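You operate a simulated robot arm through the tools that you are given. There is no shell and no other tool.

You run a simulated robot arm. Do the job below in one go: nothing can be reset, and whatever is moved stays where it is left.

JOB
Glue the blue book's joint, stick the blue strip on and dry it under the pine board.
Fine: brush back in its stand, lid on the glue tin; big iron weight on the board, twenty seconds. Set down upright: big iron weight. A coat counts when it lies all over at full strength: go over it till it gets no stronger.

It is judged by the outcome, as a careful person would: the job done as asked, and still so three seconds after it is handed in. It fails if anything else is knocked over, pushed out of place, dropped, spilled or broken. Lids that push on must go on centred and level and be pressed home; caps that screw on are set level and turned clockwise until they are tight.

ROBOT AND FRAMES
A 7-joint arm with a two-finger parallel gripper, fixed in place. Base frame: the origin is on the floor under the middle of its stand, x ahead of it, y to its left, z up; the work surface is at about z = 0.76. Units: m, degrees, N and s.
With the tool pointing down near the work surface it reaches from about 0.44 to 0.92 m from the base axis. Its first joint turns from -143.0 to 143.0 degrees. Payload 3 kg.
The tool frame sits at the grasp point between the pads (the TCP): z along the fingers, y along the line on which they close. The tips reach 0.03 m beyond it. The gripper opens to 0.094 m. The fingers are 0.028 m wide and 0.01 m thick; the gripper's body (0.05 by 0.096 m) begins 0.055 m behind the TCP.
Orientation is told as [roll, pitch, yaw] about the base's x, y, z axes, in that order, counted from this pose: with the fingers straight down and closing along the base's y, the tool's x points along the base's -x, its y along +y and its z along -z.

CONTROLS
- The arm moves only by the tool apply_moves. Its argument "increments" is a list that holds one entry, the list of rows, each a list of 6 numbers: the shift along the base's x, y, z in m, then the turn, a rotation vector about the base's x, y, z in degrees. In form: [[[tx, ty, tz, wx, wy, wz], ...]]. A call has 1 to 20 rows; each row shifts and turns the commanded pose from where the row before left it. "claw" is the finger opening in m, from 0 to 0.094, set as the call begins (left out, the last holds). Each row takes 0.2 s and may step no farther than 0.05 m and 8.6 degrees from the row before; otherwise, or with a gripper value out of range, the whole call is refused. A pose out of reach is approached as far as the arm can. The call stops where the force on the tool passes 90 N (or 10 N more than at its start, if that is more) or the arm is blocked; 0.2 s more then pass. Each finger travels about 0.072 m/s and halts on what it meets, pressing with about 40 N; the grip force reading is that of the motor and also rises with nothing between the fingers. The clock runs only during rows and for 0.2 s after the last one: add rows that do not move to give the fingers time. It gives the time, the measured TCP pose, the force on the tool (base axes), the opening and the grip force at its end, in the units of the frame above (readings bear some noise), with the torque about the TCP (base axes, N m) and any sound that the robot's microphone picked up.
- Cameras (640 x 400 px; columns grow to the right, rows downward): "scene" is fixed at [0.3991, 0.5002, 1.5066]; the picture's right is [0.97, 0.25, 0.00], its down [0.23, -0.89, -0.38] and it looks along [-0.10, 0.37, -0.92] (base axes); focal length 374 px, centre (320, 200). "wrist" rides on the gripper at [0.076, 0.014, -0.103] in the tool frame; the picture's right is [-0.18, 0.98, 0.00], its down [-0.75, -0.14, -0.64] and it looks along [-0.63, -0.12, 0.77] (tool axes); focal length 243 px, centre (320, 200). There is no depth. A picture from a camera that has moved, and an enlarged one, comes with that camera's place and axes in the base frame and with its lens.
- capture(camera): a new picture of that camera. No time passes.
- enlarge(camera, box): a new picture of the part [left, top, right, bottom] of that camera's present view, enlarged. No time passes.
- finish_job(): hands the job in; it is judged then, once.

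Nothing tells you positions but the pictures and the camera data. Unless the task says otherwise, let go and move clear before handing in.

The tools are called after ">>>" as a command line: name --argument value ..., lists and objects as JSON in quotes. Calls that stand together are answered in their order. apply_moves: Moves the arm, as the interface text tells. Its arguments: {"type":"object","properties":{"increments":{"type":"array"},"claw":{"type":"number"}},"required":["increments"]} The other tools are called the same way: capture (camera) takes a picture; enlarge (camera, box) takes an enlarged picture of a part of a camera's view; finish_job () hands the job in.

At the start:

```text
clock: 0.0
tool_pos: [0.238, 0.5325, 1.1389]
orientation: [0.0, 0.0, 0.0]
ft_force: [0.6, 0.5, 1.2]
torque: [0.02, 0.01, 0.02]
grip_width: 0.094
grip_force: 0.1
```

scene: 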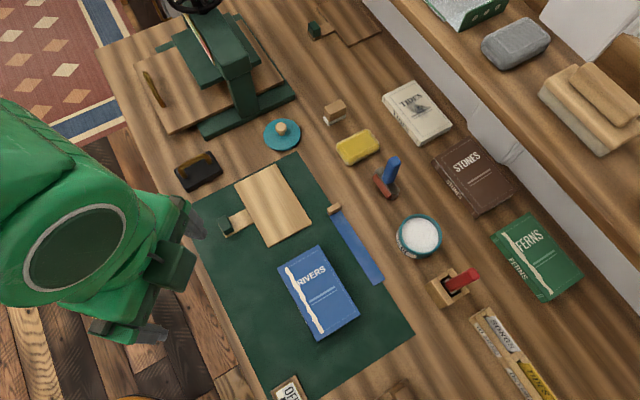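
wrist: 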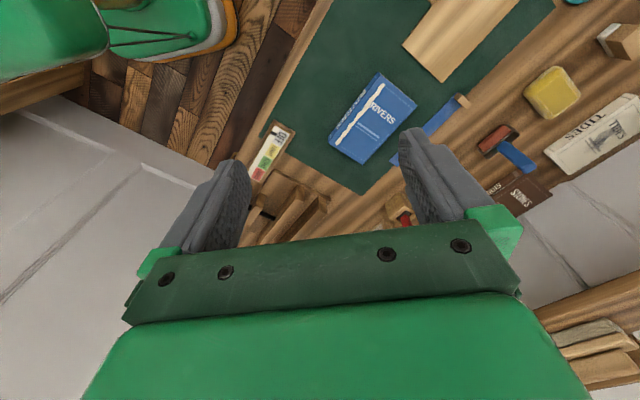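

I see a bench with a blue book (RIVERS) on a green mat, a blue strip, a pine board, a glue tin with its lid nearby, and what may be brushes in stands. I will look closer at each item before moving.

>>> enlarge --camera "scene" --box '[180, 150, 420, 300]'

>>> enlarge --camera "scene" --box '[360, 140, 600, 290]'

>>> enlarge --camera "scene" --box '[360, 250, 600, 400]'

>>> enlarge --camera "scene" --box '[120, 0, 360, 150]'

>>> enlarge --camera "scene" --box '[180, 250, 420, 400]'

>>> enlarge --camera "scene" --box '[400, 0, 640, 150]'

```text
2.67 times, centred on (300, 225) of scene
camera zoom: at [0.3991, 0.5002, 1.5066], right [0.97, 0.25, 0.0], down [0.23, -0.89, -0.38], along [-0.1, 0.37, -0.92], focal length 997 px, centre (373, 133)
```

zoom: 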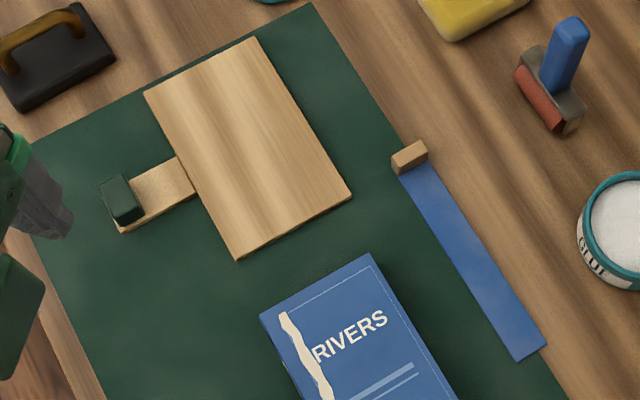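

```text
2.67 times, centred on (480, 215) of scene
camera zoom: at [0.3991, 0.5002, 1.5066], right [0.97, 0.25, 0.0], down [0.23, -0.89, -0.38], along [-0.1, 0.37, -0.92], focal length 997 px, centre (-107, 160)
```

zoom: 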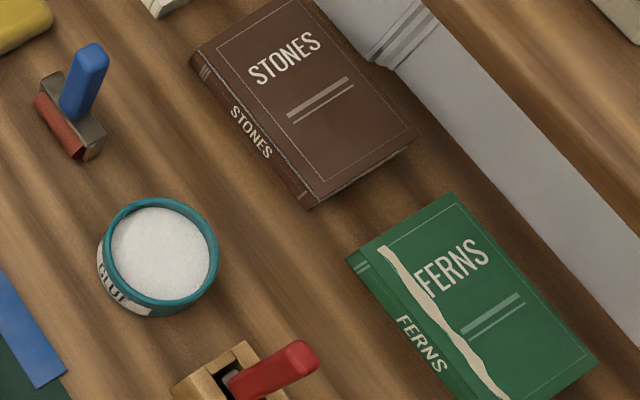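

```text
2.67 times, centred on (480, 325) of scene
camera zoom: at [0.3991, 0.5002, 1.5066], right [0.97, 0.25, 0.0], down [0.23, -0.89, -0.38], along [-0.1, 0.37, -0.92], focal length 997 px, centre (-107, -133)
```

zoom: 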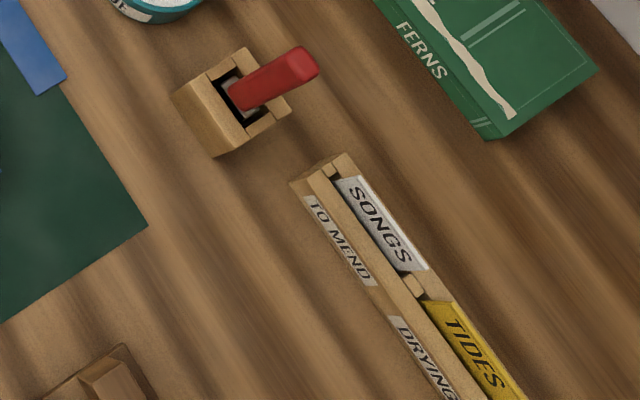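

```text
2.67 times, centred on (240, 75) of scene
camera zoom: at [0.3991, 0.5002, 1.5066], right [0.97, 0.25, 0.0], down [0.23, -0.89, -0.38], along [-0.1, 0.37, -0.92], focal length 997 px, centre (533, 533)
```

zoom: 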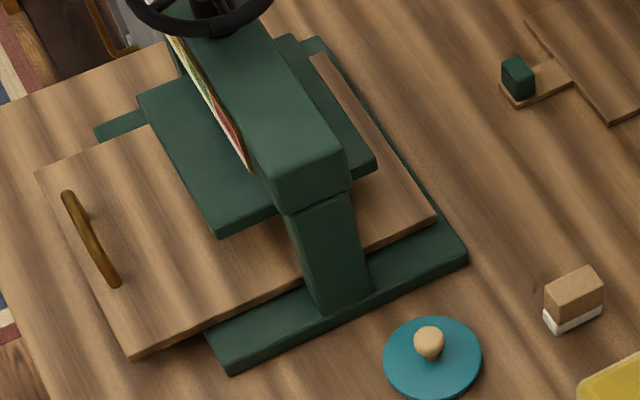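

```text
2.67 times, centred on (300, 325) of scene
camera zoom: at [0.3991, 0.5002, 1.5066], right [0.97, 0.25, 0.0], down [0.23, -0.89, -0.38], along [-0.1, 0.37, -0.92], focal length 997 px, centre (373, -133)
```

zoom: 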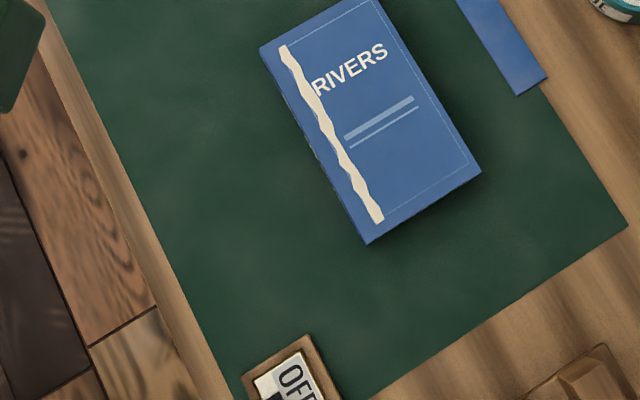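

```text
2.67 times, centred on (520, 75) of scene
camera zoom: at [0.3991, 0.5002, 1.5066], right [0.97, 0.25, 0.0], down [0.23, -0.89, -0.38], along [-0.1, 0.37, -0.92], focal length 997 px, centre (-213, 533)
```

zoom: 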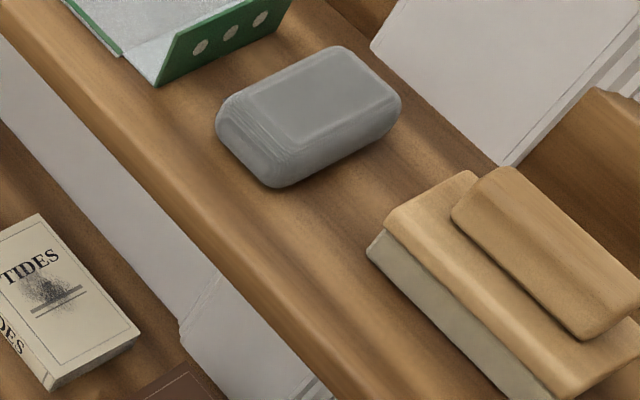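

The key things look clear: red-handled brush in its wooden stand, open glue tin, teal lid near the press, pine board and blue strip each with a grip tab, and a black weight with a handle. I'll turn the wrist camera toward the bench to check them from another angle.

>>> apply_moves --increments '[[[0, 0, 0, 0, 0, 8.5], [0, 0, 0, 0, 0, 8.5], [0, 0, 0, 0, 0, 8.5], [0, 0, 0, 0, 0, 8.5], [0, 0, 0, 0, 0, 8.5]]]'

>>> capture --camera "wrist"

>>> capture --camera "scene"

```text
clock: 1.2
tool_pos: [0.2368, 0.5325, 1.139]
orientation: [0.1, 0.0, 42.5]
ft_force: [-0.2, 0.5, -0.8]
torque: [0.0, 0.01, 0.0]
grip_width: 0.0941
grip_force: 0.2
```

```text
taken
camera wrist: at [0.1719, 0.4924, 1.2423], right [-0.53, 0.85, 0.0], down [0.65, 0.41, 0.64], along [0.54, 0.34, -0.77], focal length 243 px, centre (320, 200)
```

wrist: 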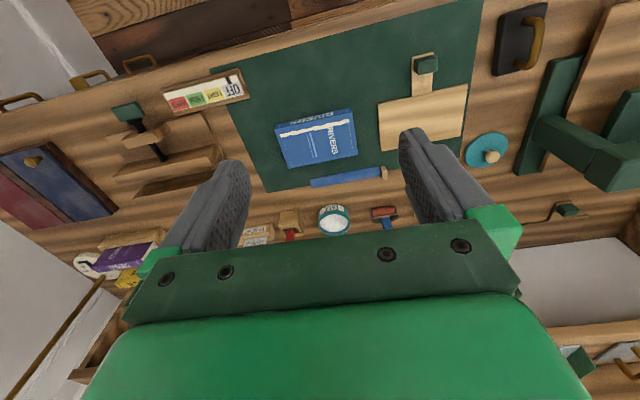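

```text
taken
```

scene: 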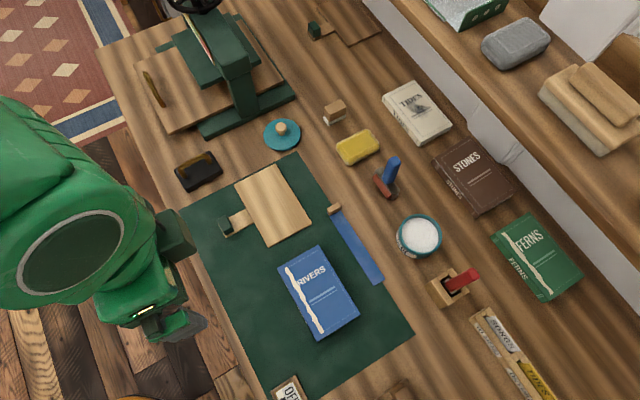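

The wrist view shows the whole bench upside down, including a switch panel and a vise I must keep clear of. I'll enlarge it in parts to check for a second iron weight.

>>> enlarge --camera "wrist" --box '[380, 0, 640, 200]'

>>> enlarge --camera "wrist" --box '[60, 60, 320, 260]'

>>> enlarge --camera "wrist" --box '[240, 90, 440, 240]'

>>> enlarge --camera "scene" --box '[160, 120, 260, 240]'

```text
2.00 times, centred on (510, 100) of wrist
camera zoom: at [0.1719, 0.4924, 1.2423], right [-0.53, 0.85, 0.0], down [0.65, 0.41, 0.64], along [0.54, 0.34, -0.77], focal length 485 px, centre (-60, 400)
```

zoom: 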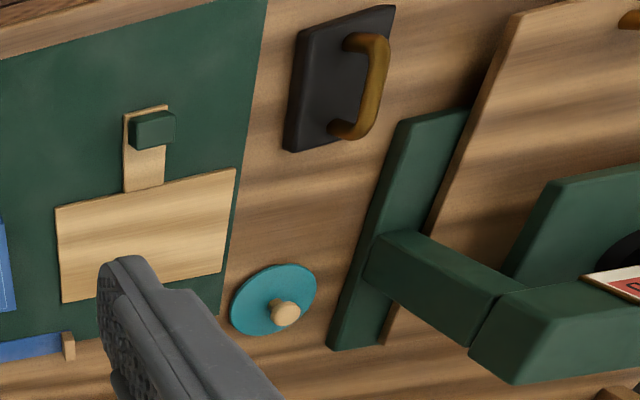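

```text
2.00 times, centred on (190, 160) of wrist
camera zoom: at [0.1719, 0.4924, 1.2423], right [-0.53, 0.85, 0.0], down [0.65, 0.41, 0.64], along [0.54, 0.34, -0.77], focal length 485 px, centre (580, 280)
```

zoom: 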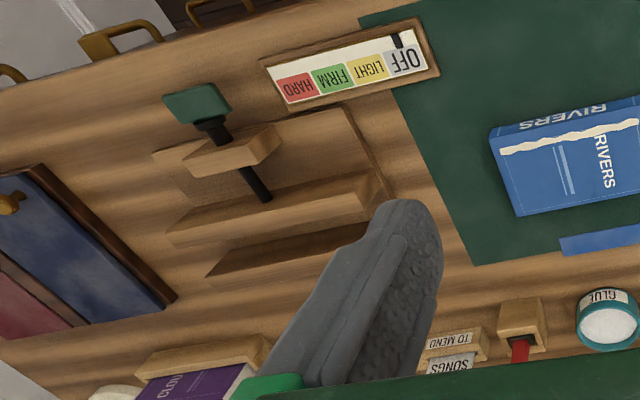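

```text
2.67 times, centred on (340, 165) of wrist
camera zoom: at [0.1719, 0.4924, 1.2423], right [-0.53, 0.85, 0.0], down [0.65, 0.41, 0.64], along [0.54, 0.34, -0.77], focal length 647 px, centre (267, 293)
```

zoom: 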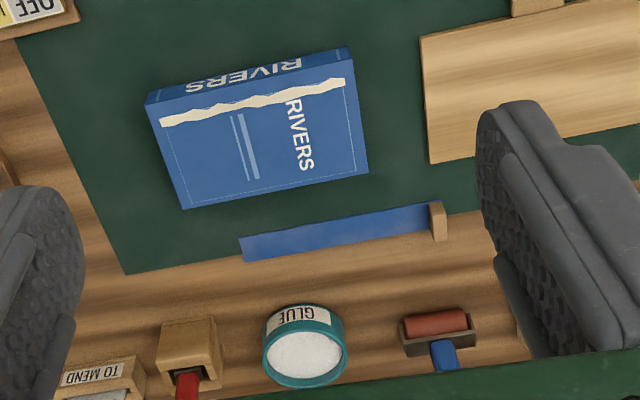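

```text
3.33 times, centred on (210, 180) of scene
camera zoom: at [0.3991, 0.5002, 1.5066], right [0.97, 0.25, 0.0], down [0.23, -0.89, -0.38], along [-0.1, 0.37, -0.92], focal length 1246 px, centre (687, 267)
```

zoom: 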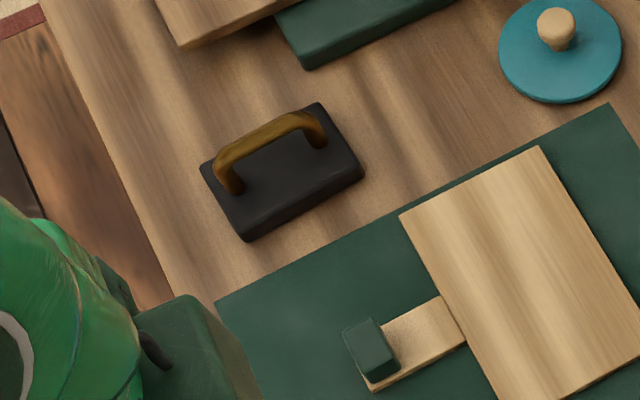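

I see one black weight with a brass handle. I'll turn further to view the left end of the bench, in case there is a second weight there.

>>> apply_moves --increments '[[[0, 0, 0, 0, 0, 8.5], [0, 0, 0, 0, 0, 8.5], [0, 0, 0, 0, 0, 8.5], [0, 0, 0, 0, 0, 8.5], [0, 0, 0, 0, 0, 8.5], [0, 0, 0, 0, 0, 8.5]]]'

>>> capture --camera "wrist"

>>> enlarge --camera "wrist" --box '[0, 0, 320, 200]'

>>> enlarge --camera "wrist" --box '[320, 0, 640, 200]'

```text
clock: 2.6
tool_pos: [0.2376, 0.5323, 1.1392]
orientation: [0.0, -0.1, 93.7]
ft_force: [0.5, 0.7, -1.0]
torque: [-0.01, 0.01, 0.02]
grip_width: 0.0937
grip_force: 0.0
```

```text
taken
camera wrist: at [0.2285, 0.4566, 1.243], right [-0.99, 0.12, 0.0], down [0.09, 0.76, 0.64], along [0.08, 0.64, -0.77], focal length 243 px, centre (320, 200)
```

wrist: 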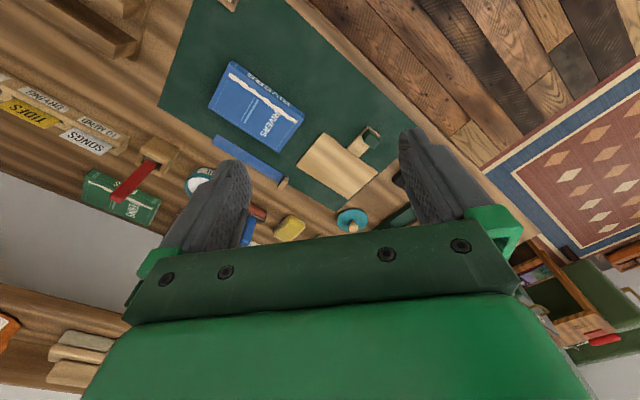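

```text
2.00 times, centred on (160, 100) of wrist
camera zoom: at [0.2285, 0.4566, 1.243], right [-0.99, 0.12, 0.0], down [0.09, 0.76, 0.64], along [0.08, 0.64, -0.77], focal length 485 px, centre (640, 400)
```

zoom: 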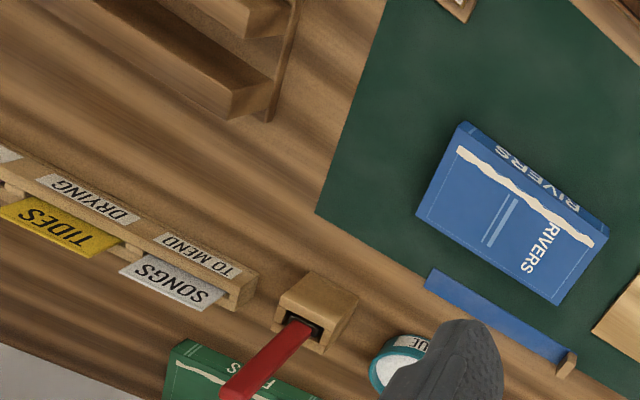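

```text
2.00 times, centred on (480, 100) of wrist
camera zoom: at [0.2285, 0.4566, 1.243], right [-0.99, 0.12, 0.0], down [0.09, 0.76, 0.64], along [0.08, 0.64, -0.77], focal length 485 px, centre (0, 400)
```

zoom: 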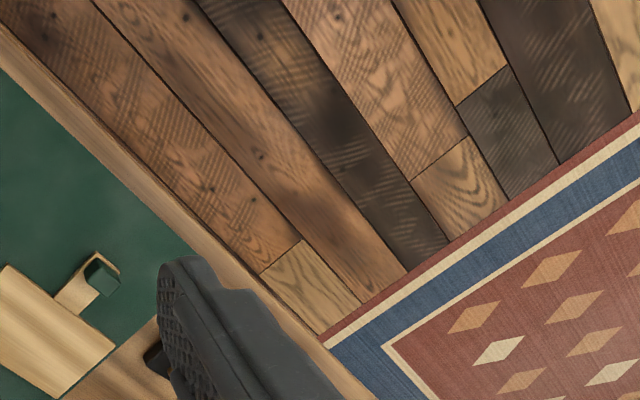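

The brush stands upright in its block and the glue tin is beside it. I'll take closer views of the stand, tin, lid and tabs to measure positions.

>>> enlarge --camera "scene" --box '[420, 250, 500, 310]'

>>> enlarge --camera "scene" --box '[380, 200, 460, 270]'

>>> enlarge --camera "scene" --box '[250, 105, 320, 160]'

>>> enlarge --camera "scene" --box '[270, 240, 370, 345]'

>>> enlarge --camera "scene" --box '[210, 160, 320, 250]'

>>> enlarge --camera "scene" --box '[320, 195, 400, 290]'

```text
6.67 times, centred on (460, 280) of scene
camera zoom: at [0.3991, 0.5002, 1.5066], right [0.97, 0.25, 0.0], down [0.23, -0.89, -0.38], along [-0.1, 0.37, -0.92], focal length 2493 px, centre (-613, -333)
```

zoom: 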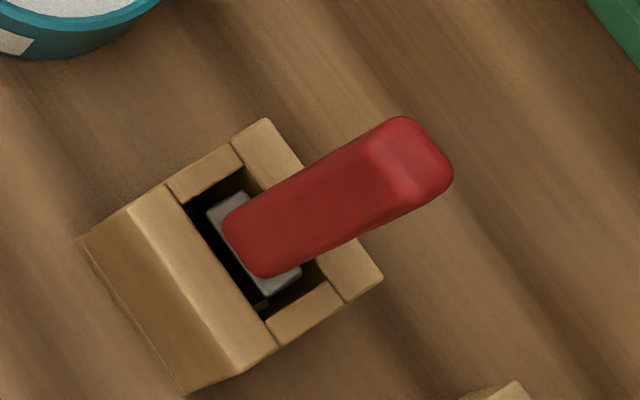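

```text
5.71 times, centred on (420, 235) of scene
camera zoom: at [0.3991, 0.5002, 1.5066], right [0.97, 0.25, 0.0], down [0.23, -0.89, -0.38], along [-0.1, 0.37, -0.92], focal length 2137 px, centre (-251, 0)
```

zoom: 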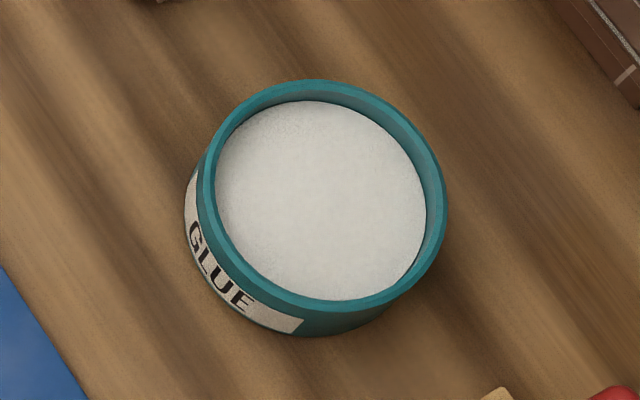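

```text
7.27 times, centred on (285, 132) of scene
camera zoom: at [0.3991, 0.5002, 1.5066], right [0.97, 0.25, 0.0], down [0.23, -0.89, -0.38], along [-0.1, 0.37, -0.92], focal length 2719 px, centre (574, 691)
```

zoom: 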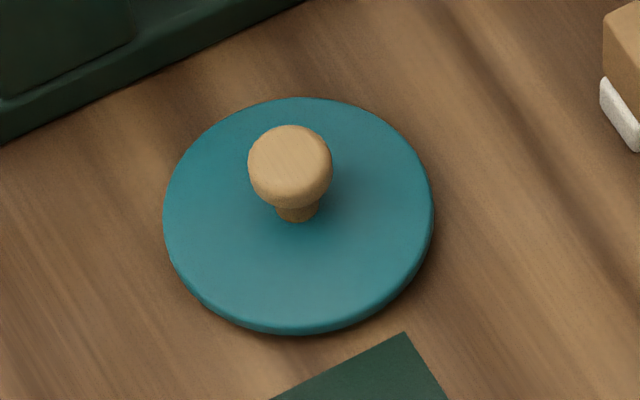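

```text
3.81 times, centred on (320, 292) of scene
camera zoom: at [0.3991, 0.5002, 1.5066], right [0.97, 0.25, 0.0], down [0.23, -0.89, -0.38], along [-0.1, 0.37, -0.92], focal length 1424 px, centre (320, -152)
```

zoom: 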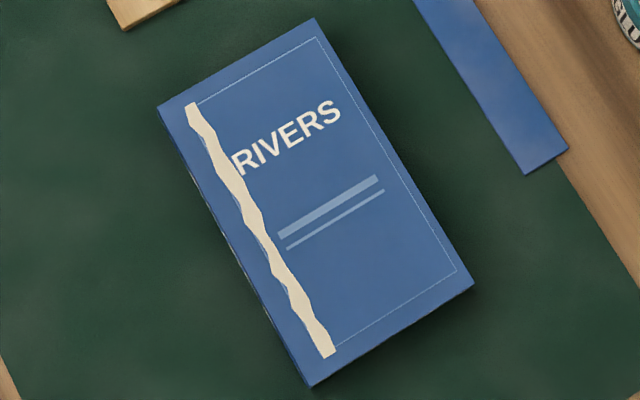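

```text
4.44 times, centred on (265, 205) of scene
camera zoom: at [0.3991, 0.5002, 1.5066], right [0.97, 0.25, 0.0], down [0.23, -0.89, -0.38], along [-0.1, 0.37, -0.92], focal length 1662 px, centre (564, 178)
```

zoom: 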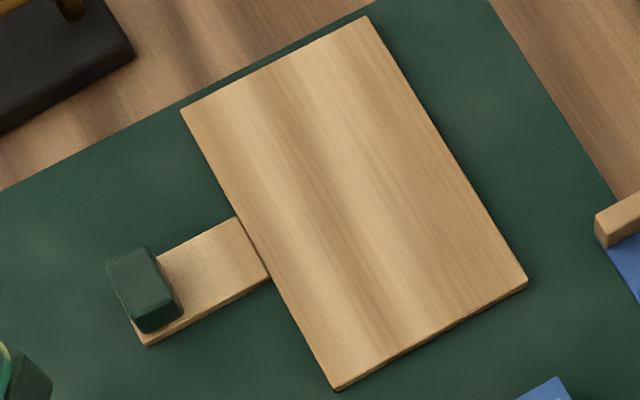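

```text
4.21 times, centred on (360, 242) of scene
camera zoom: at [0.3991, 0.5002, 1.5066], right [0.97, 0.25, 0.0], down [0.23, -0.89, -0.38], along [-0.1, 0.37, -0.92], focal length 1574 px, centre (152, 21)
```

zoom: 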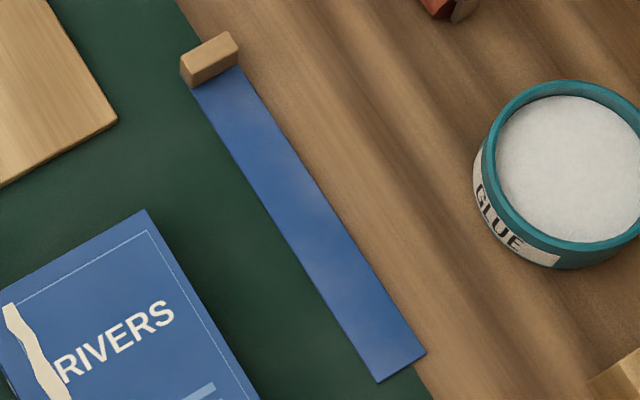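

The bench grid runs at 45°; the brush stand is near (0.60, 0.67), tin near (0.536, 0.762), lid near (0.196, 0.932), book centre near (0.367, 0.608). There is a shelf at the back that might stick out over the reach area, so I'll measure that first.

>>> enlarge --camera "scene" --box '[440, 60, 640, 340]'

>>> apply_moves --increments '[[[0.03, 0, 0, 0, 0, -8.5], [0.03, 0, 0, 0, 0, -8.5], [0.03, 0, 0, 0, 0, -8.5], [0.03, 0, 0, 0, 0, -8.5], [0.03, 0, 0, 0, 0, -8.5], [0.03, 0, 0, 0, 0, -6.2]]]'

>>> capture --camera "wrist"

>>> enlarge --camera "wrist" --box '[0, 100, 320, 300]'

>>> enlarge --camera "wrist" --box '[320, 100, 640, 300]'

```text
1.43 times, centred on (540, 200) of scene
camera zoom: at [0.3991, 0.5002, 1.5066], right [0.97, 0.25, 0.0], down [0.23, -0.89, -0.38], along [-0.1, 0.37, -0.92], focal length 534 px, centre (6, 200)
```

zoom: 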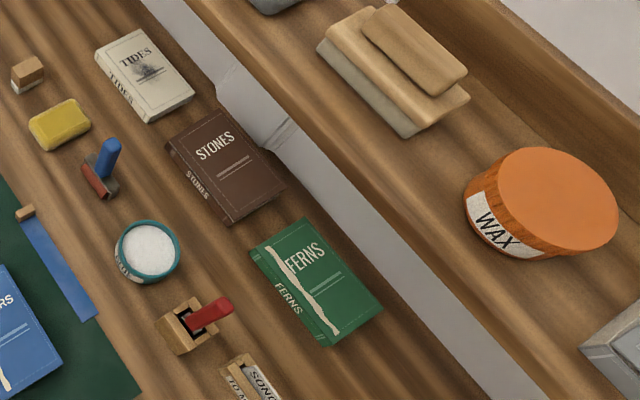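

```text
clock: 4.0
tool_pos: [0.4153, 0.5302, 1.1386]
orientation: [0.0, 0.1, 44.7]
ft_force: [-0.6, 0.0, 0.1]
torque: [0.03, -0.01, 0.01]
grip_width: 0.0939
grip_force: 0.0
```

```text
taken
camera wrist: at [0.3526, 0.4897, 1.2427], right [-0.56, 0.83, 0.0], down [0.64, 0.43, 0.64], along [0.53, 0.36, -0.77], focal length 243 px, centre (320, 200)
```

wrist: 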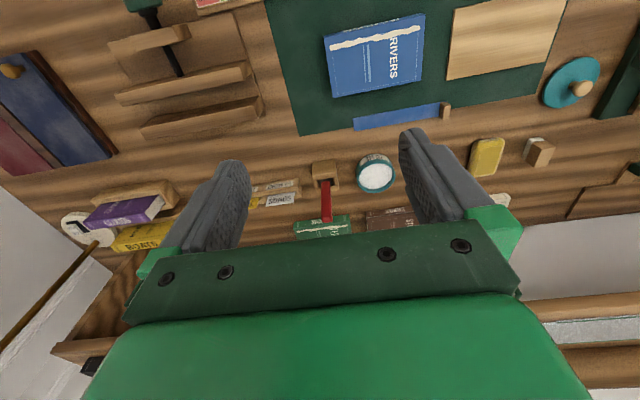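

```text
2.00 times, centred on (160, 200) of wrist
camera zoom: at [0.3526, 0.4897, 1.2427], right [-0.56, 0.83, 0.0], down [0.64, 0.43, 0.64], along [0.53, 0.36, -0.77], focal length 485 px, centre (640, 200)
```

zoom: 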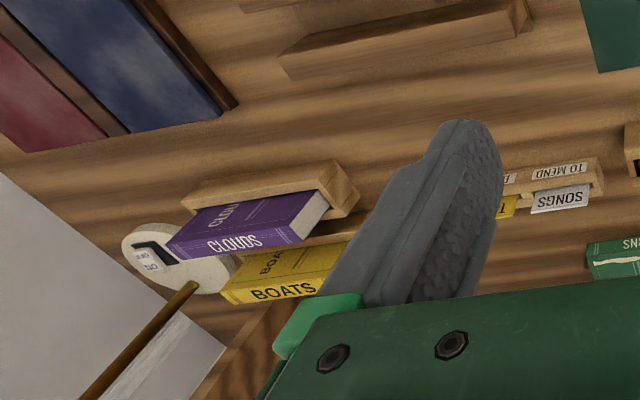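

```text
2.00 times, centred on (480, 200) of wrist
camera zoom: at [0.3526, 0.4897, 1.2427], right [-0.56, 0.83, 0.0], down [0.64, 0.43, 0.64], along [0.53, 0.36, -0.77], focal length 485 px, centre (0, 200)
```

zoom: 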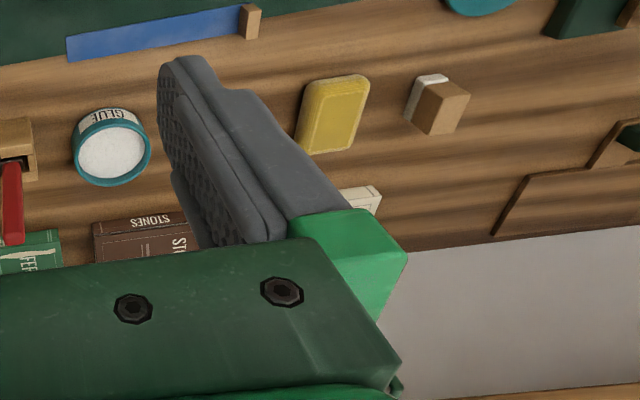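

The shelf's front edge comes out at roughly 1.0–1.05 m along the diagonal and about z≈1.03, so I need a better fix. I'll zoom on both views of that edge.

>>> enlarge --camera "wrist" --box '[510, 190, 640, 400]'

>>> enlarge --camera "scene" --box '[360, 0, 520, 120]'

>>> enlarge --camera "scene" --box '[500, 120, 640, 320]'

>>> enlarge --camera "wrist" --box '[0, 200, 140, 400]'

```text
1.90 times, centred on (575, 295) of wrist
camera zoom: at [0.3526, 0.4897, 1.2427], right [-0.56, 0.83, 0.0], down [0.64, 0.43, 0.64], along [0.53, 0.36, -0.77], focal length 462 px, centre (-166, 19)
```

zoom: 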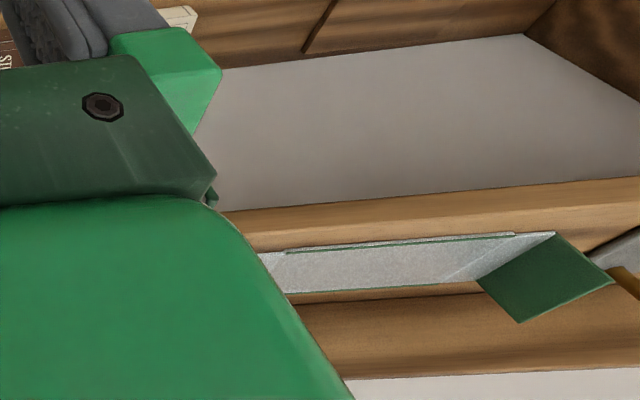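

```text
3.33 times, centred on (440, 60) of scene
camera zoom: at [0.3991, 0.5002, 1.5066], right [0.97, 0.25, 0.0], down [0.23, -0.89, -0.38], along [-0.1, 0.37, -0.92], focal length 1246 px, centre (-80, 667)
```

zoom: 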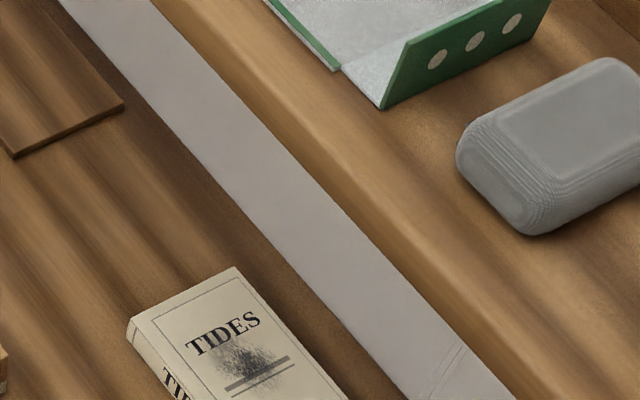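

```text
2.00 times, centred on (570, 220) of scene
camera zoom: at [0.3991, 0.5002, 1.5066], right [0.97, 0.25, 0.0], down [0.23, -0.89, -0.38], along [-0.1, 0.37, -0.92], focal length 748 px, centre (-180, 160)
```

zoom: 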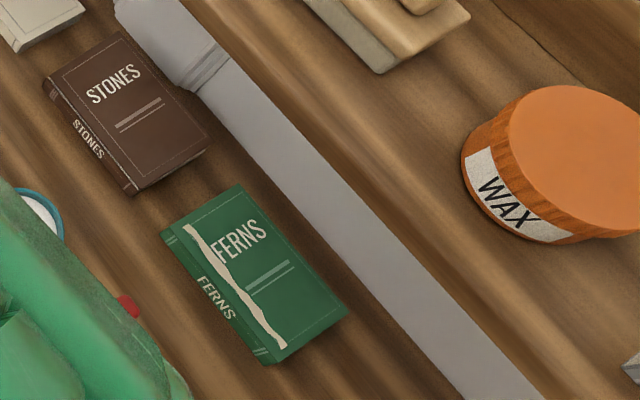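

```text
2.00 times, centred on (70, 300) of wrist
camera zoom: at [0.3526, 0.4897, 1.2427], right [-0.56, 0.83, 0.0], down [0.64, 0.43, 0.64], along [0.53, 0.36, -0.77], focal length 485 px, centre (820, 0)
```

zoom: 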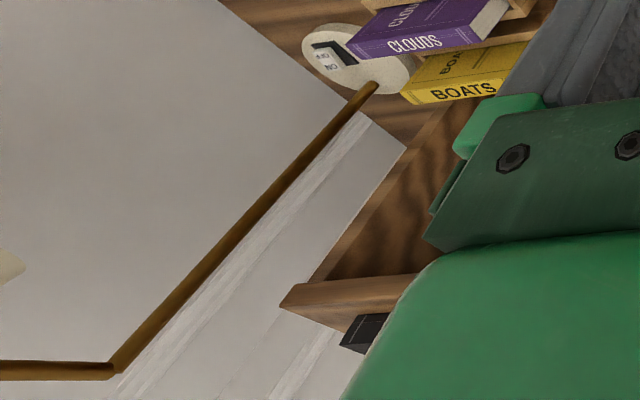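

The shelf's front edge sits at about 1.02 m along the diagonal and z≈1.05, leaving about 0.1 m of clearance at the tin and brush. I'll move above the brush stand at z≈1.0.

>>> apply_moves --increments '[[[0.031, 0.0237, -0.022, 0, 0, 0], [0.031, 0.0237, -0.022, 0, 0, 0], [0.031, 0.0237, -0.022, 0, 0, 0], [0.031, 0.0237, -0.022, 0, 0, 0], [0.03, 0.0237, -0.022, 0, 0, 0], [0.03, 0.0237, -0.022, 0, 0, 0], [0, 0, 0, 0, 0, 0]]]'

>>> capture --camera "wrist"

>>> capture --camera "scene"

```text
clock: 5.6
tool_pos: [0.5739, 0.6517, 0.9966]
orientation: [0.1, -0.1, 44.8]
ft_force: [-0.7, -0.7, -0.5]
torque: [-0.04, 0.0, 0.01]
grip_width: 0.0938
grip_force: 0.0
out of reach, approached as far as the arm can: row 5, 6
```

```text
taken
camera wrist: at [0.5098, 0.6093, 1.0999], right [-0.56, 0.83, 0.0], down [0.63, 0.43, 0.64], along [0.53, 0.36, -0.77], focal length 243 px, centre (320, 200)
```

wrist: 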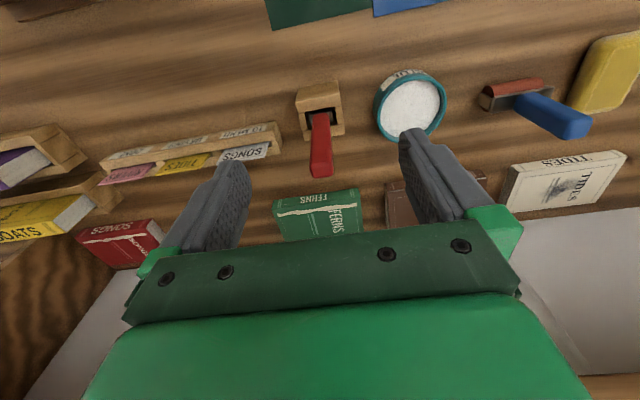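

```text
taken
```

scene: 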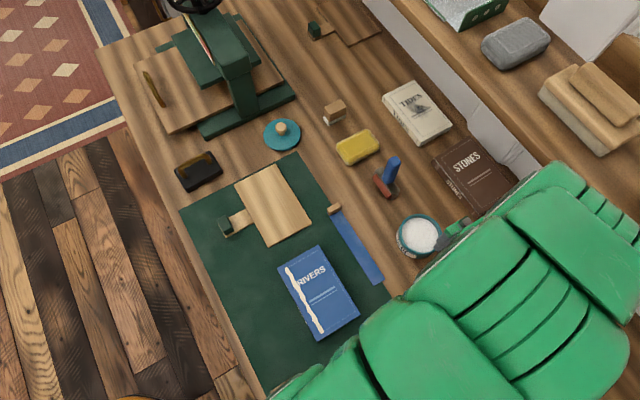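

Straight down, the arm stops at about 0.87 m radius at this height, so I'll need to tilt the tool outward for the brush, tin and lid. First I'll zoom in on the brush and tin from here to refine their positions.

>>> enlarge --camera "wrist" --box '[280, 70, 360, 190]'

>>> enlarge --camera "wrist" --box '[360, 55, 460, 155]'

```text
3.33 times, centred on (320, 130) of wrist
camera zoom: at [0.5098, 0.6093, 1.0999], right [-0.56, 0.83, 0.0], down [0.63, 0.43, 0.64], along [0.53, 0.36, -0.77], focal length 809 px, centre (320, 433)
```

zoom: 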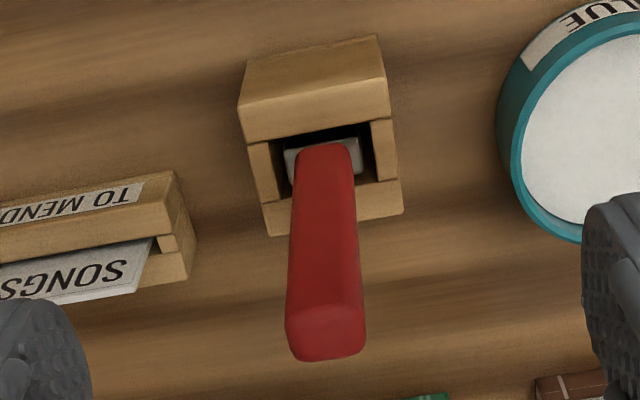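

```text
4.00 times, centred on (410, 105) of wrist
camera zoom: at [0.5098, 0.6093, 1.0999], right [-0.56, 0.83, 0.0], down [0.63, 0.43, 0.64], along [0.53, 0.36, -0.77], focal length 970 px, centre (-40, 580)
```

zoom: 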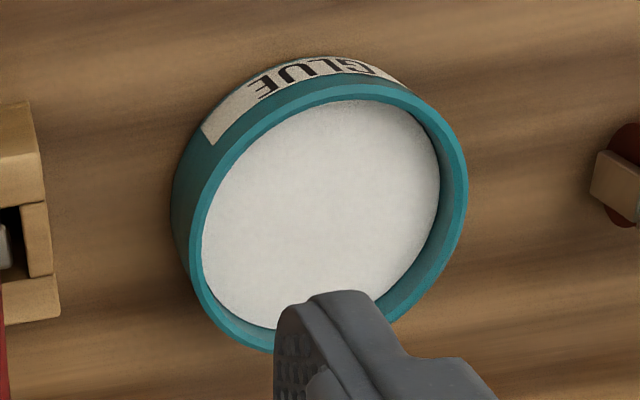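

The handle is about 2 cm wide, with its top near (0.609, 0.679, 0.91). I'll tilt the tool 25° outward about the finger-closing axis, so the brush can still be held upright.

>>> apply_moves --increments '[[[0, 0, 0, 5.9, -5.9, 0], [0, 0, 0, 5.9, -5.9, 0], [0, 0, 0, 5.9, -5.9, 0], [0, 0, 0, 0, 0, 0]]]'

>>> capture --camera "wrist"

>>> capture --camera "scene"

```text
clock: 6.6
tool_pos: [0.5742, 0.6485, 0.9947]
orientation: [0.1, -25.0, 44.7]
ft_force: [-0.8, 0.4, -0.8]
torque: [-0.02, -0.01, -0.03]
grip_width: 0.0941
grip_force: 0.1
```

```text
taken
camera wrist: at [0.4833, 0.5812, 1.0567], right [-0.57, 0.81, 0.08], down [0.39, 0.19, 0.9], along [0.72, 0.55, -0.43], focal length 243 px, centre (320, 200)
```

wrist: 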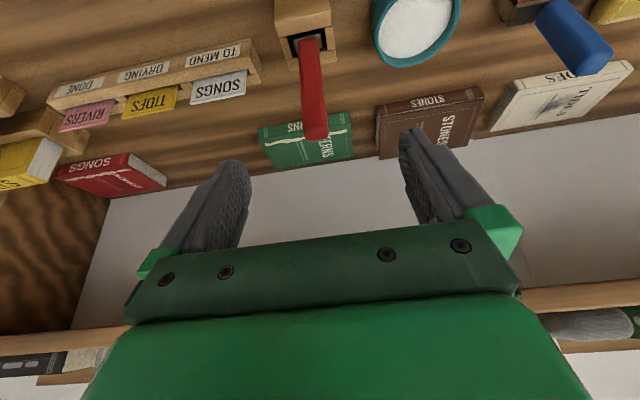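

```text
taken
```

scene: 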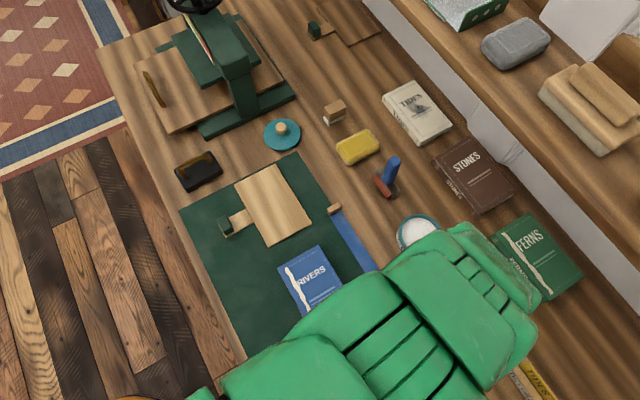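

The tilt works and the tool is about 4.5 cm inward of the brush. I'll zoom in to fix the handle position from this second viewpoint.

>>> enlarge --camera "wrist" --box '[260, 0, 360, 150]'

>>> enlarge --camera "wrist" --box '[360, 0, 480, 80]'

```text
2.67 times, centred on (310, 75) of wrist
camera zoom: at [0.4833, 0.5812, 1.0567], right [-0.57, 0.81, 0.08], down [0.39, 0.19, 0.9], along [0.72, 0.55, -0.43], focal length 647 px, centre (347, 533)
```

zoom: 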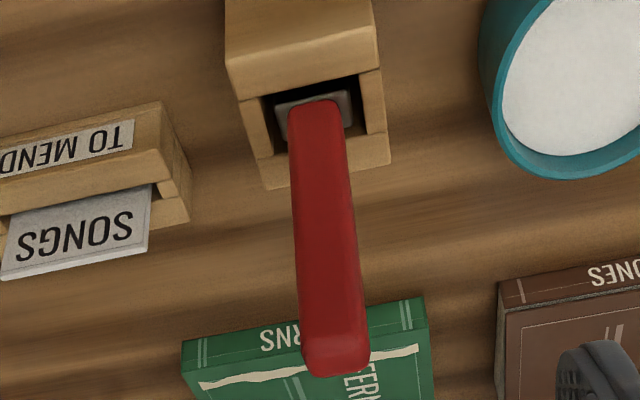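

```text
5.00 times, centred on (420, 40) of wrist
camera zoom: at [0.4833, 0.5812, 1.0567], right [-0.57, 0.81, 0.08], down [0.39, 0.19, 0.9], along [0.72, 0.55, -0.43], focal length 1213 px, centre (-180, 1000)
```

zoom: 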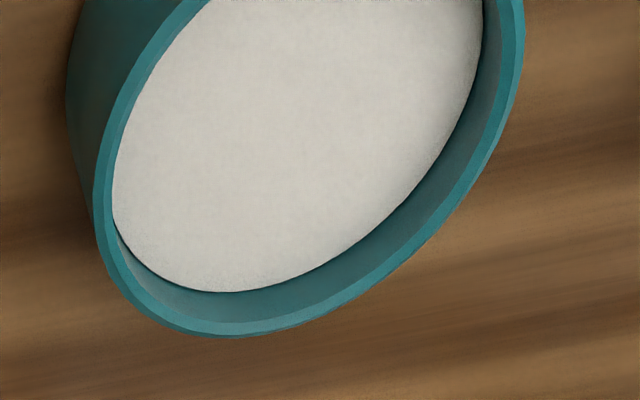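

Triangulating gives the handle at about (0.6005, 0.673), top at z≈0.929. I'll lower the open fingers around it to z≈0.885 and check before closing.

>>> apply_moves --increments '[[[0.0066, 0.0061, -0.0274, 0, 0, 0], [0.0066, 0.0061, -0.0274, 0, 0, 0], [0.0066, 0.0061, -0.0274, 0, 0, 0], [0.0065, 0.0062, -0.0275, 0, 0, 0], [0, 0, 0, 0, 0, 0]]]'

>>> capture --camera "wrist"

>>> enlarge --camera "wrist" --box '[220, 0, 460, 250]'

```text
clock: 7.8
tool_pos: [0.5972, 0.6732, 0.8856]
orientation: [0.1, -25.0, 44.9]
ft_force: [0.9, 0.6, 0.8]
torque: [0.02, -0.02, -0.02]
grip_width: 0.094
grip_force: 0.2
```

```text
taken
camera wrist: at [0.5072, 0.6058, 0.948], right [-0.57, 0.81, 0.08], down [0.39, 0.19, 0.9], along [0.72, 0.55, -0.43], focal length 243 px, centre (320, 200)
```

wrist: 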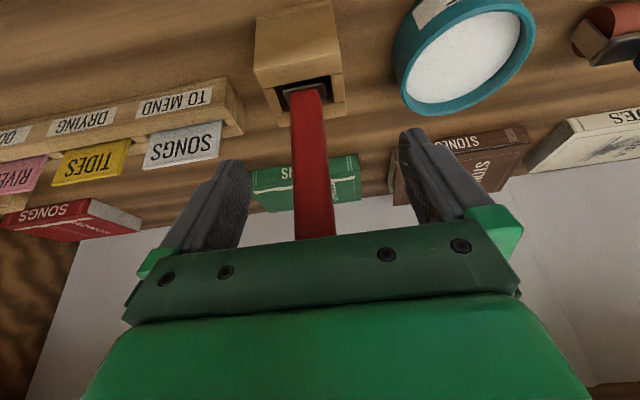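

```text
1.60 times, centred on (340, 125) of wrist
camera zoom: at [0.5072, 0.6058, 0.948], right [-0.57, 0.81, 0.08], down [0.39, 0.19, 0.9], along [0.72, 0.55, -0.43], focal length 388 px, centre (288, 320)
```

zoom: 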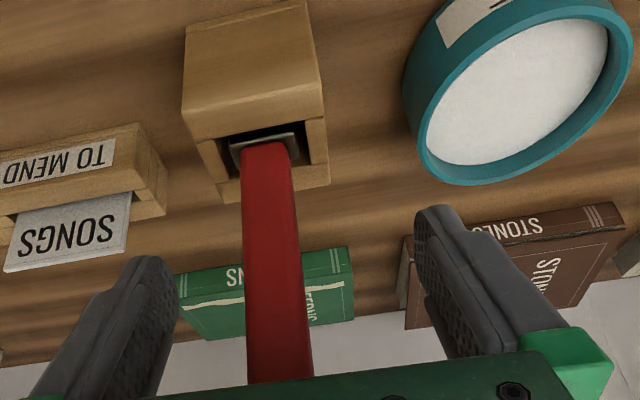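

The handle sits about 3 mm to one side of the finger midline. I'll shift to centre it and then close.

>>> apply_moves --increments '[[[0.0022, -0.0022, 0, 0, 0, 0], [0, 0, 0, 0, 0, 0]]]'

>>> enlarge --camera "wrist" --box '[220, 0, 460, 250]'

```text
clock: 8.4
tool_pos: [0.6002, 0.6725, 0.887]
orientation: [0.0, -24.9, 44.8]
ft_force: [0.8, 0.1, 0.3]
torque: [-0.02, 0.01, -0.02]
grip_width: 0.0942
grip_force: 0.0
```

```text
1.60 times, centred on (340, 125) of wrist
camera zoom: at [0.5105, 0.6033, 0.948], right [-0.57, 0.81, 0.08], down [0.39, 0.19, 0.9], along [0.72, 0.55, -0.43], focal length 388 px, centre (288, 320)
```

zoom: 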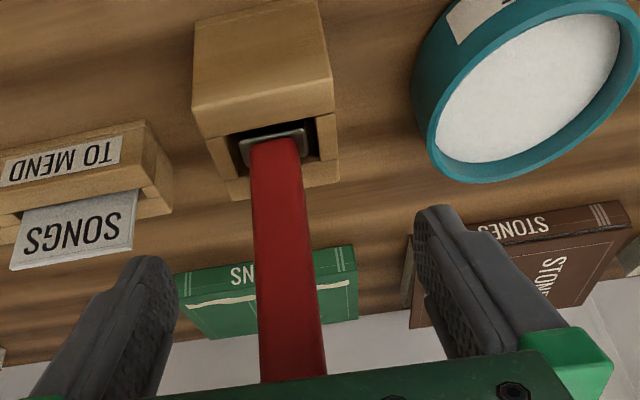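

The handle is centred on the grasp point now. Closing the fingers.

>>> apply_moves --increments '[[[0, 0, 0, 0, 0, 0], [0, 0, 0, 0, 0, 0], [0, 0, 0, 0, 0, 0], [0, 0, 0, 0, 0, 0], [0, 0, 0, 0, 0, 0]]]' --claw 0.0

>>> enlarge --camera "wrist" --box '[220, 0, 460, 250]'

```text
clock: 9.6
tool_pos: [0.5999, 0.672, 0.8863]
orientation: [0.1, -25.0, 44.8]
ft_force: [0.6, -0.5, 0.1]
torque: [0.0, 0.0, -0.01]
grip_width: 0.0232
grip_force: 40.1
```

```text
1.60 times, centred on (340, 125) of wrist
camera zoom: at [0.5104, 0.6034, 0.948], right [-0.57, 0.81, 0.08], down [0.39, 0.19, 0.9], along [0.72, 0.55, -0.43], focal length 388 px, centre (288, 320)
```

zoom: 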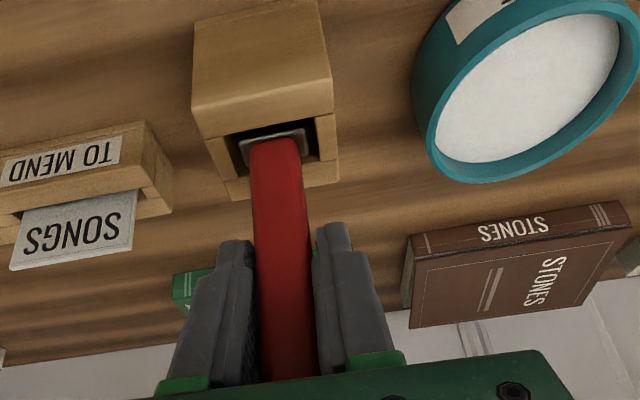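

The brush is gripped at 23 mm. I'll lift it straight up out of the stand.

>>> apply_moves --increments '[[[0, 0, 0.02, 0, 0, 0], [0, 0, 0.02, 0, 0, 0], [0, 0, 0.02, 0, 0, 0], [0, 0, 0.02, 0, 0, 0], [0, 0, 0, 0, 0, 0]]]'

>>> capture --camera "wrist"

>>> enlarge --camera "wrist" --box '[220, 0, 460, 250]'

>>> capture --camera "scene"

```text
clock: 10.8
tool_pos: [0.6007, 0.6737, 0.9669]
orientation: [0.1, -24.9, 44.8]
ft_force: [-0.4, 0.8, -1.2]
torque: [-0.02, 0.0, 0.03]
grip_width: 0.0229
grip_force: 40.2
```

```text
taken
camera wrist: at [0.5107, 0.6051, 1.0278], right [-0.57, 0.81, 0.08], down [0.39, 0.19, 0.9], along [0.72, 0.55, -0.43], focal length 243 px, centre (320, 200)
```

wrist: 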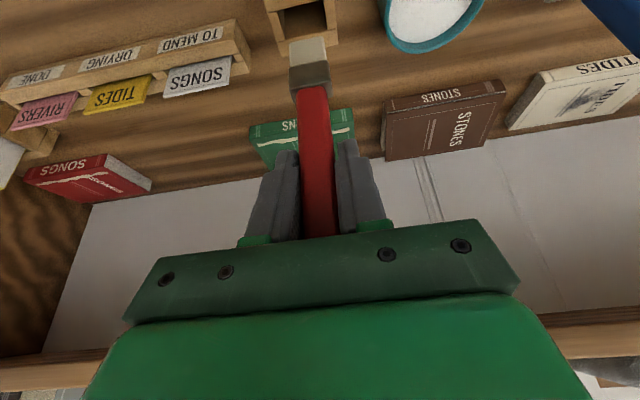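

```text
1.60 times, centred on (340, 125) of wrist
camera zoom: at [0.5107, 0.6051, 1.0278], right [-0.57, 0.81, 0.08], down [0.39, 0.19, 0.9], along [0.72, 0.55, -0.43], focal length 388 px, centre (288, 320)
```

zoom: 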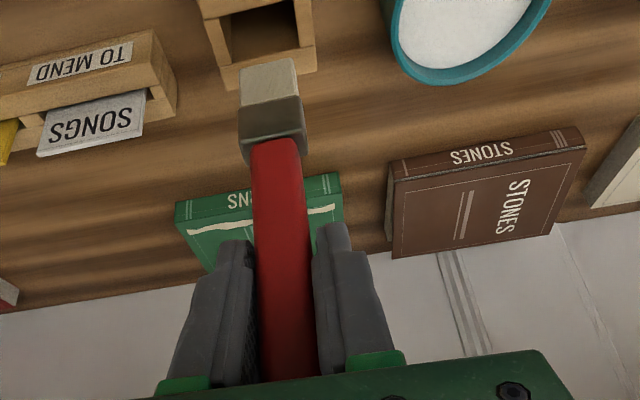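

```text
taken
```

scene: 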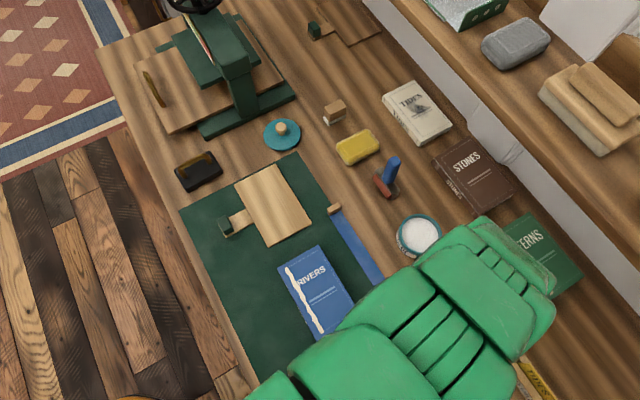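

The bristle tips hang about 0.108 m below the grasp point and the brush is upright. The tin's centre triangulates to about (0.532, 0.757) with its rim near z≈0.81; I'll move over it at this height.

>>> apply_moves --increments '[[[-0.0172, 0.0208, 0, 0, 0, 0], [-0.0172, 0.0208, 0, 0, 0, 0], [-0.0172, 0.0208, 0, 0, 0, 0], [-0.0172, 0.0208, 0, 0, 0, 0], [0, 0, 0, 0, 0, 0]]]'

>>> capture --camera "wrist"

>>> enlarge --camera "wrist" --box '[220, 0, 460, 200]'

>>> capture --camera "scene"

```text
clock: 12.0
tool_pos: [0.5312, 0.7534, 0.9656]
orientation: [0.1, -25.0, 44.9]
ft_force: [0.2, -0.4, -0.1]
torque: [0.01, 0.0, 0.0]
grip_width: 0.0228
grip_force: 40.4
```

```text
taken
camera wrist: at [0.4418, 0.6857, 1.0272], right [-0.57, 0.81, 0.08], down [0.39, 0.19, 0.9], along [0.72, 0.55, -0.43], focal length 243 px, centre (320, 200)
```

wrist: 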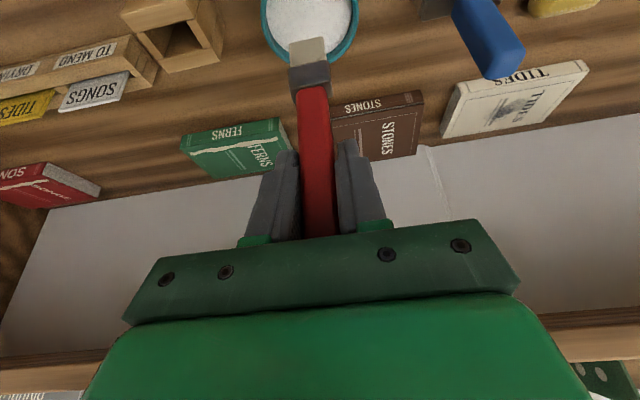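

```text
2.00 times, centred on (340, 100) of wrist
camera zoom: at [0.4418, 0.6857, 1.0272], right [-0.57, 0.81, 0.08], down [0.39, 0.19, 0.9], along [0.72, 0.55, -0.43], focal length 485 px, centre (280, 400)
```

zoom: 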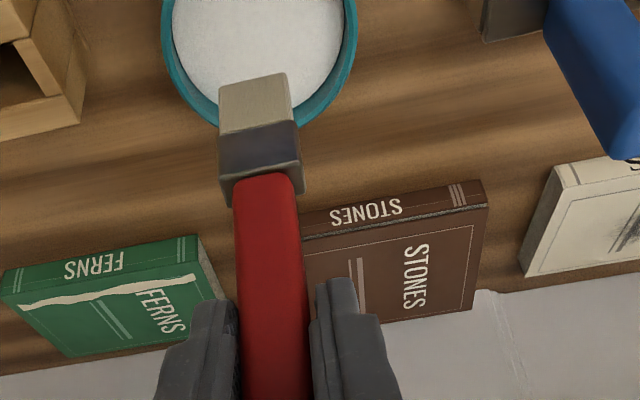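

```text
taken
```

scene: 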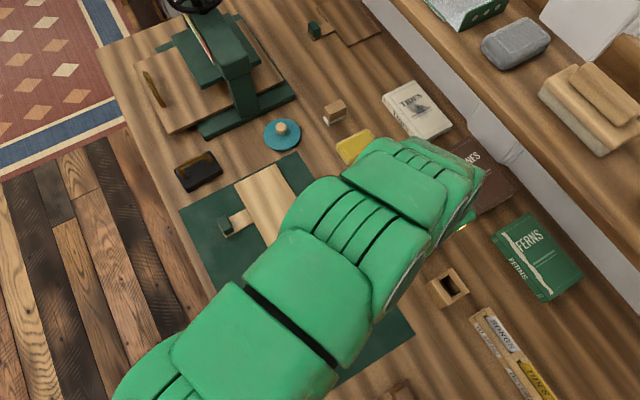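

The tip is over the tin's centre. I'll lower it about 1.5 cm into the glue, watching the force.

>>> apply_moves --increments '[[[0, 0.001, -0.017, 0, 0, 0], [0, 0.001, -0.017, 0, 0, 0], [0, 0, -0.017, 0, 0, 0], [0, 0, -0.017, 0, 0, 0], [0, 0, 0, 0, 0, 0]]]'

>>> capture --camera "wrist"

>>> enlarge --camera "wrist" --box '[220, 0, 460, 150]'

```text
clock: 13.2
tool_pos: [0.5322, 0.7553, 0.8988]
orientation: [0.1, -25.3, 44.9]
ft_force: [1.1, 1.7, 36.0]
torque: [0.21, -0.1, 0.03]
grip_width: 0.0235
grip_force: 40.0
```

```text
taken
camera wrist: at [0.443, 0.6867, 0.9595], right [-0.57, 0.81, 0.08], down [0.39, 0.19, 0.9], along [0.72, 0.55, -0.42], focal length 243 px, centre (320, 200)
```

wrist: 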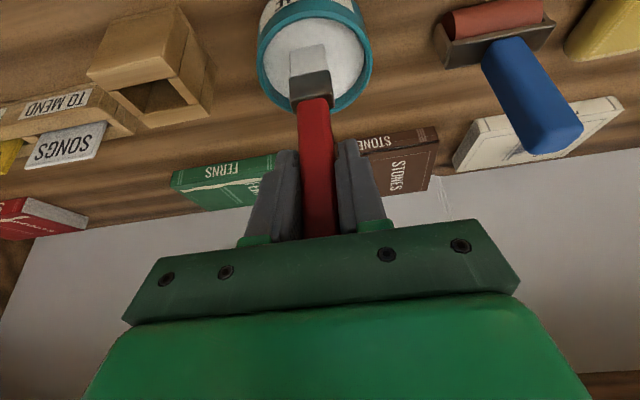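

```text
2.67 times, centred on (340, 75) of wrist
camera zoom: at [0.443, 0.6867, 0.9595], right [-0.57, 0.81, 0.08], down [0.39, 0.19, 0.9], along [0.72, 0.55, -0.42], focal length 647 px, centre (267, 533)
```

zoom: 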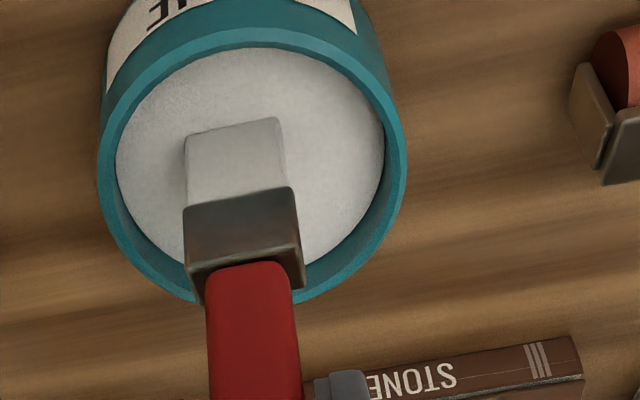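

The tool reads 36 N upward, so the bristles are pressing on the glue surface. I'll ease off a few millimetres and check whether the brush took glue.

>>> apply_moves --increments '[[[0, 0, 0.002, 0, 0, 0], [0, 0, 0, 0, 0, 0]]]'

>>> apply_moves --increments '[[[0, 0, 0.002, 0, 0, 0], [0, 0, 0, 0, 0, 0]]]'

>>> enlarge --camera "wrist" --box '[220, 0, 460, 150]'

```text
clock: 13.8
tool_pos: [0.5315, 0.7547, 0.8983]
orientation: [0.1, -24.9, 44.8]
ft_force: [1.4, 2.5, 14.8]
torque: [0.15, -0.1, 0.0]
grip_width: 0.0233
grip_force: 39.9
```

```text
clock: 14.4
tool_pos: [0.5318, 0.7546, 0.9005]
orientation: [0.1, -24.9, 44.8]
ft_force: [-0.6, -0.1, -1.4]
torque: [0.04, -0.01, 0.03]
grip_width: 0.0232
grip_force: 40.1
```

```text
2.67 times, centred on (340, 75) of wrist
camera zoom: at [0.4423, 0.6868, 0.962], right [-0.57, 0.81, 0.08], down [0.39, 0.19, 0.9], along [0.72, 0.55, -0.43], focal length 647 px, centre (267, 533)
```

zoom: 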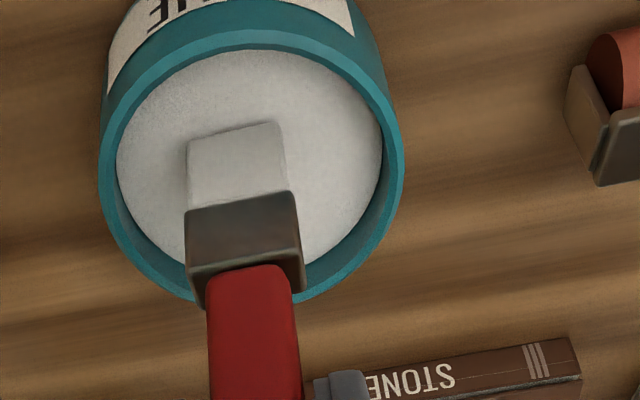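

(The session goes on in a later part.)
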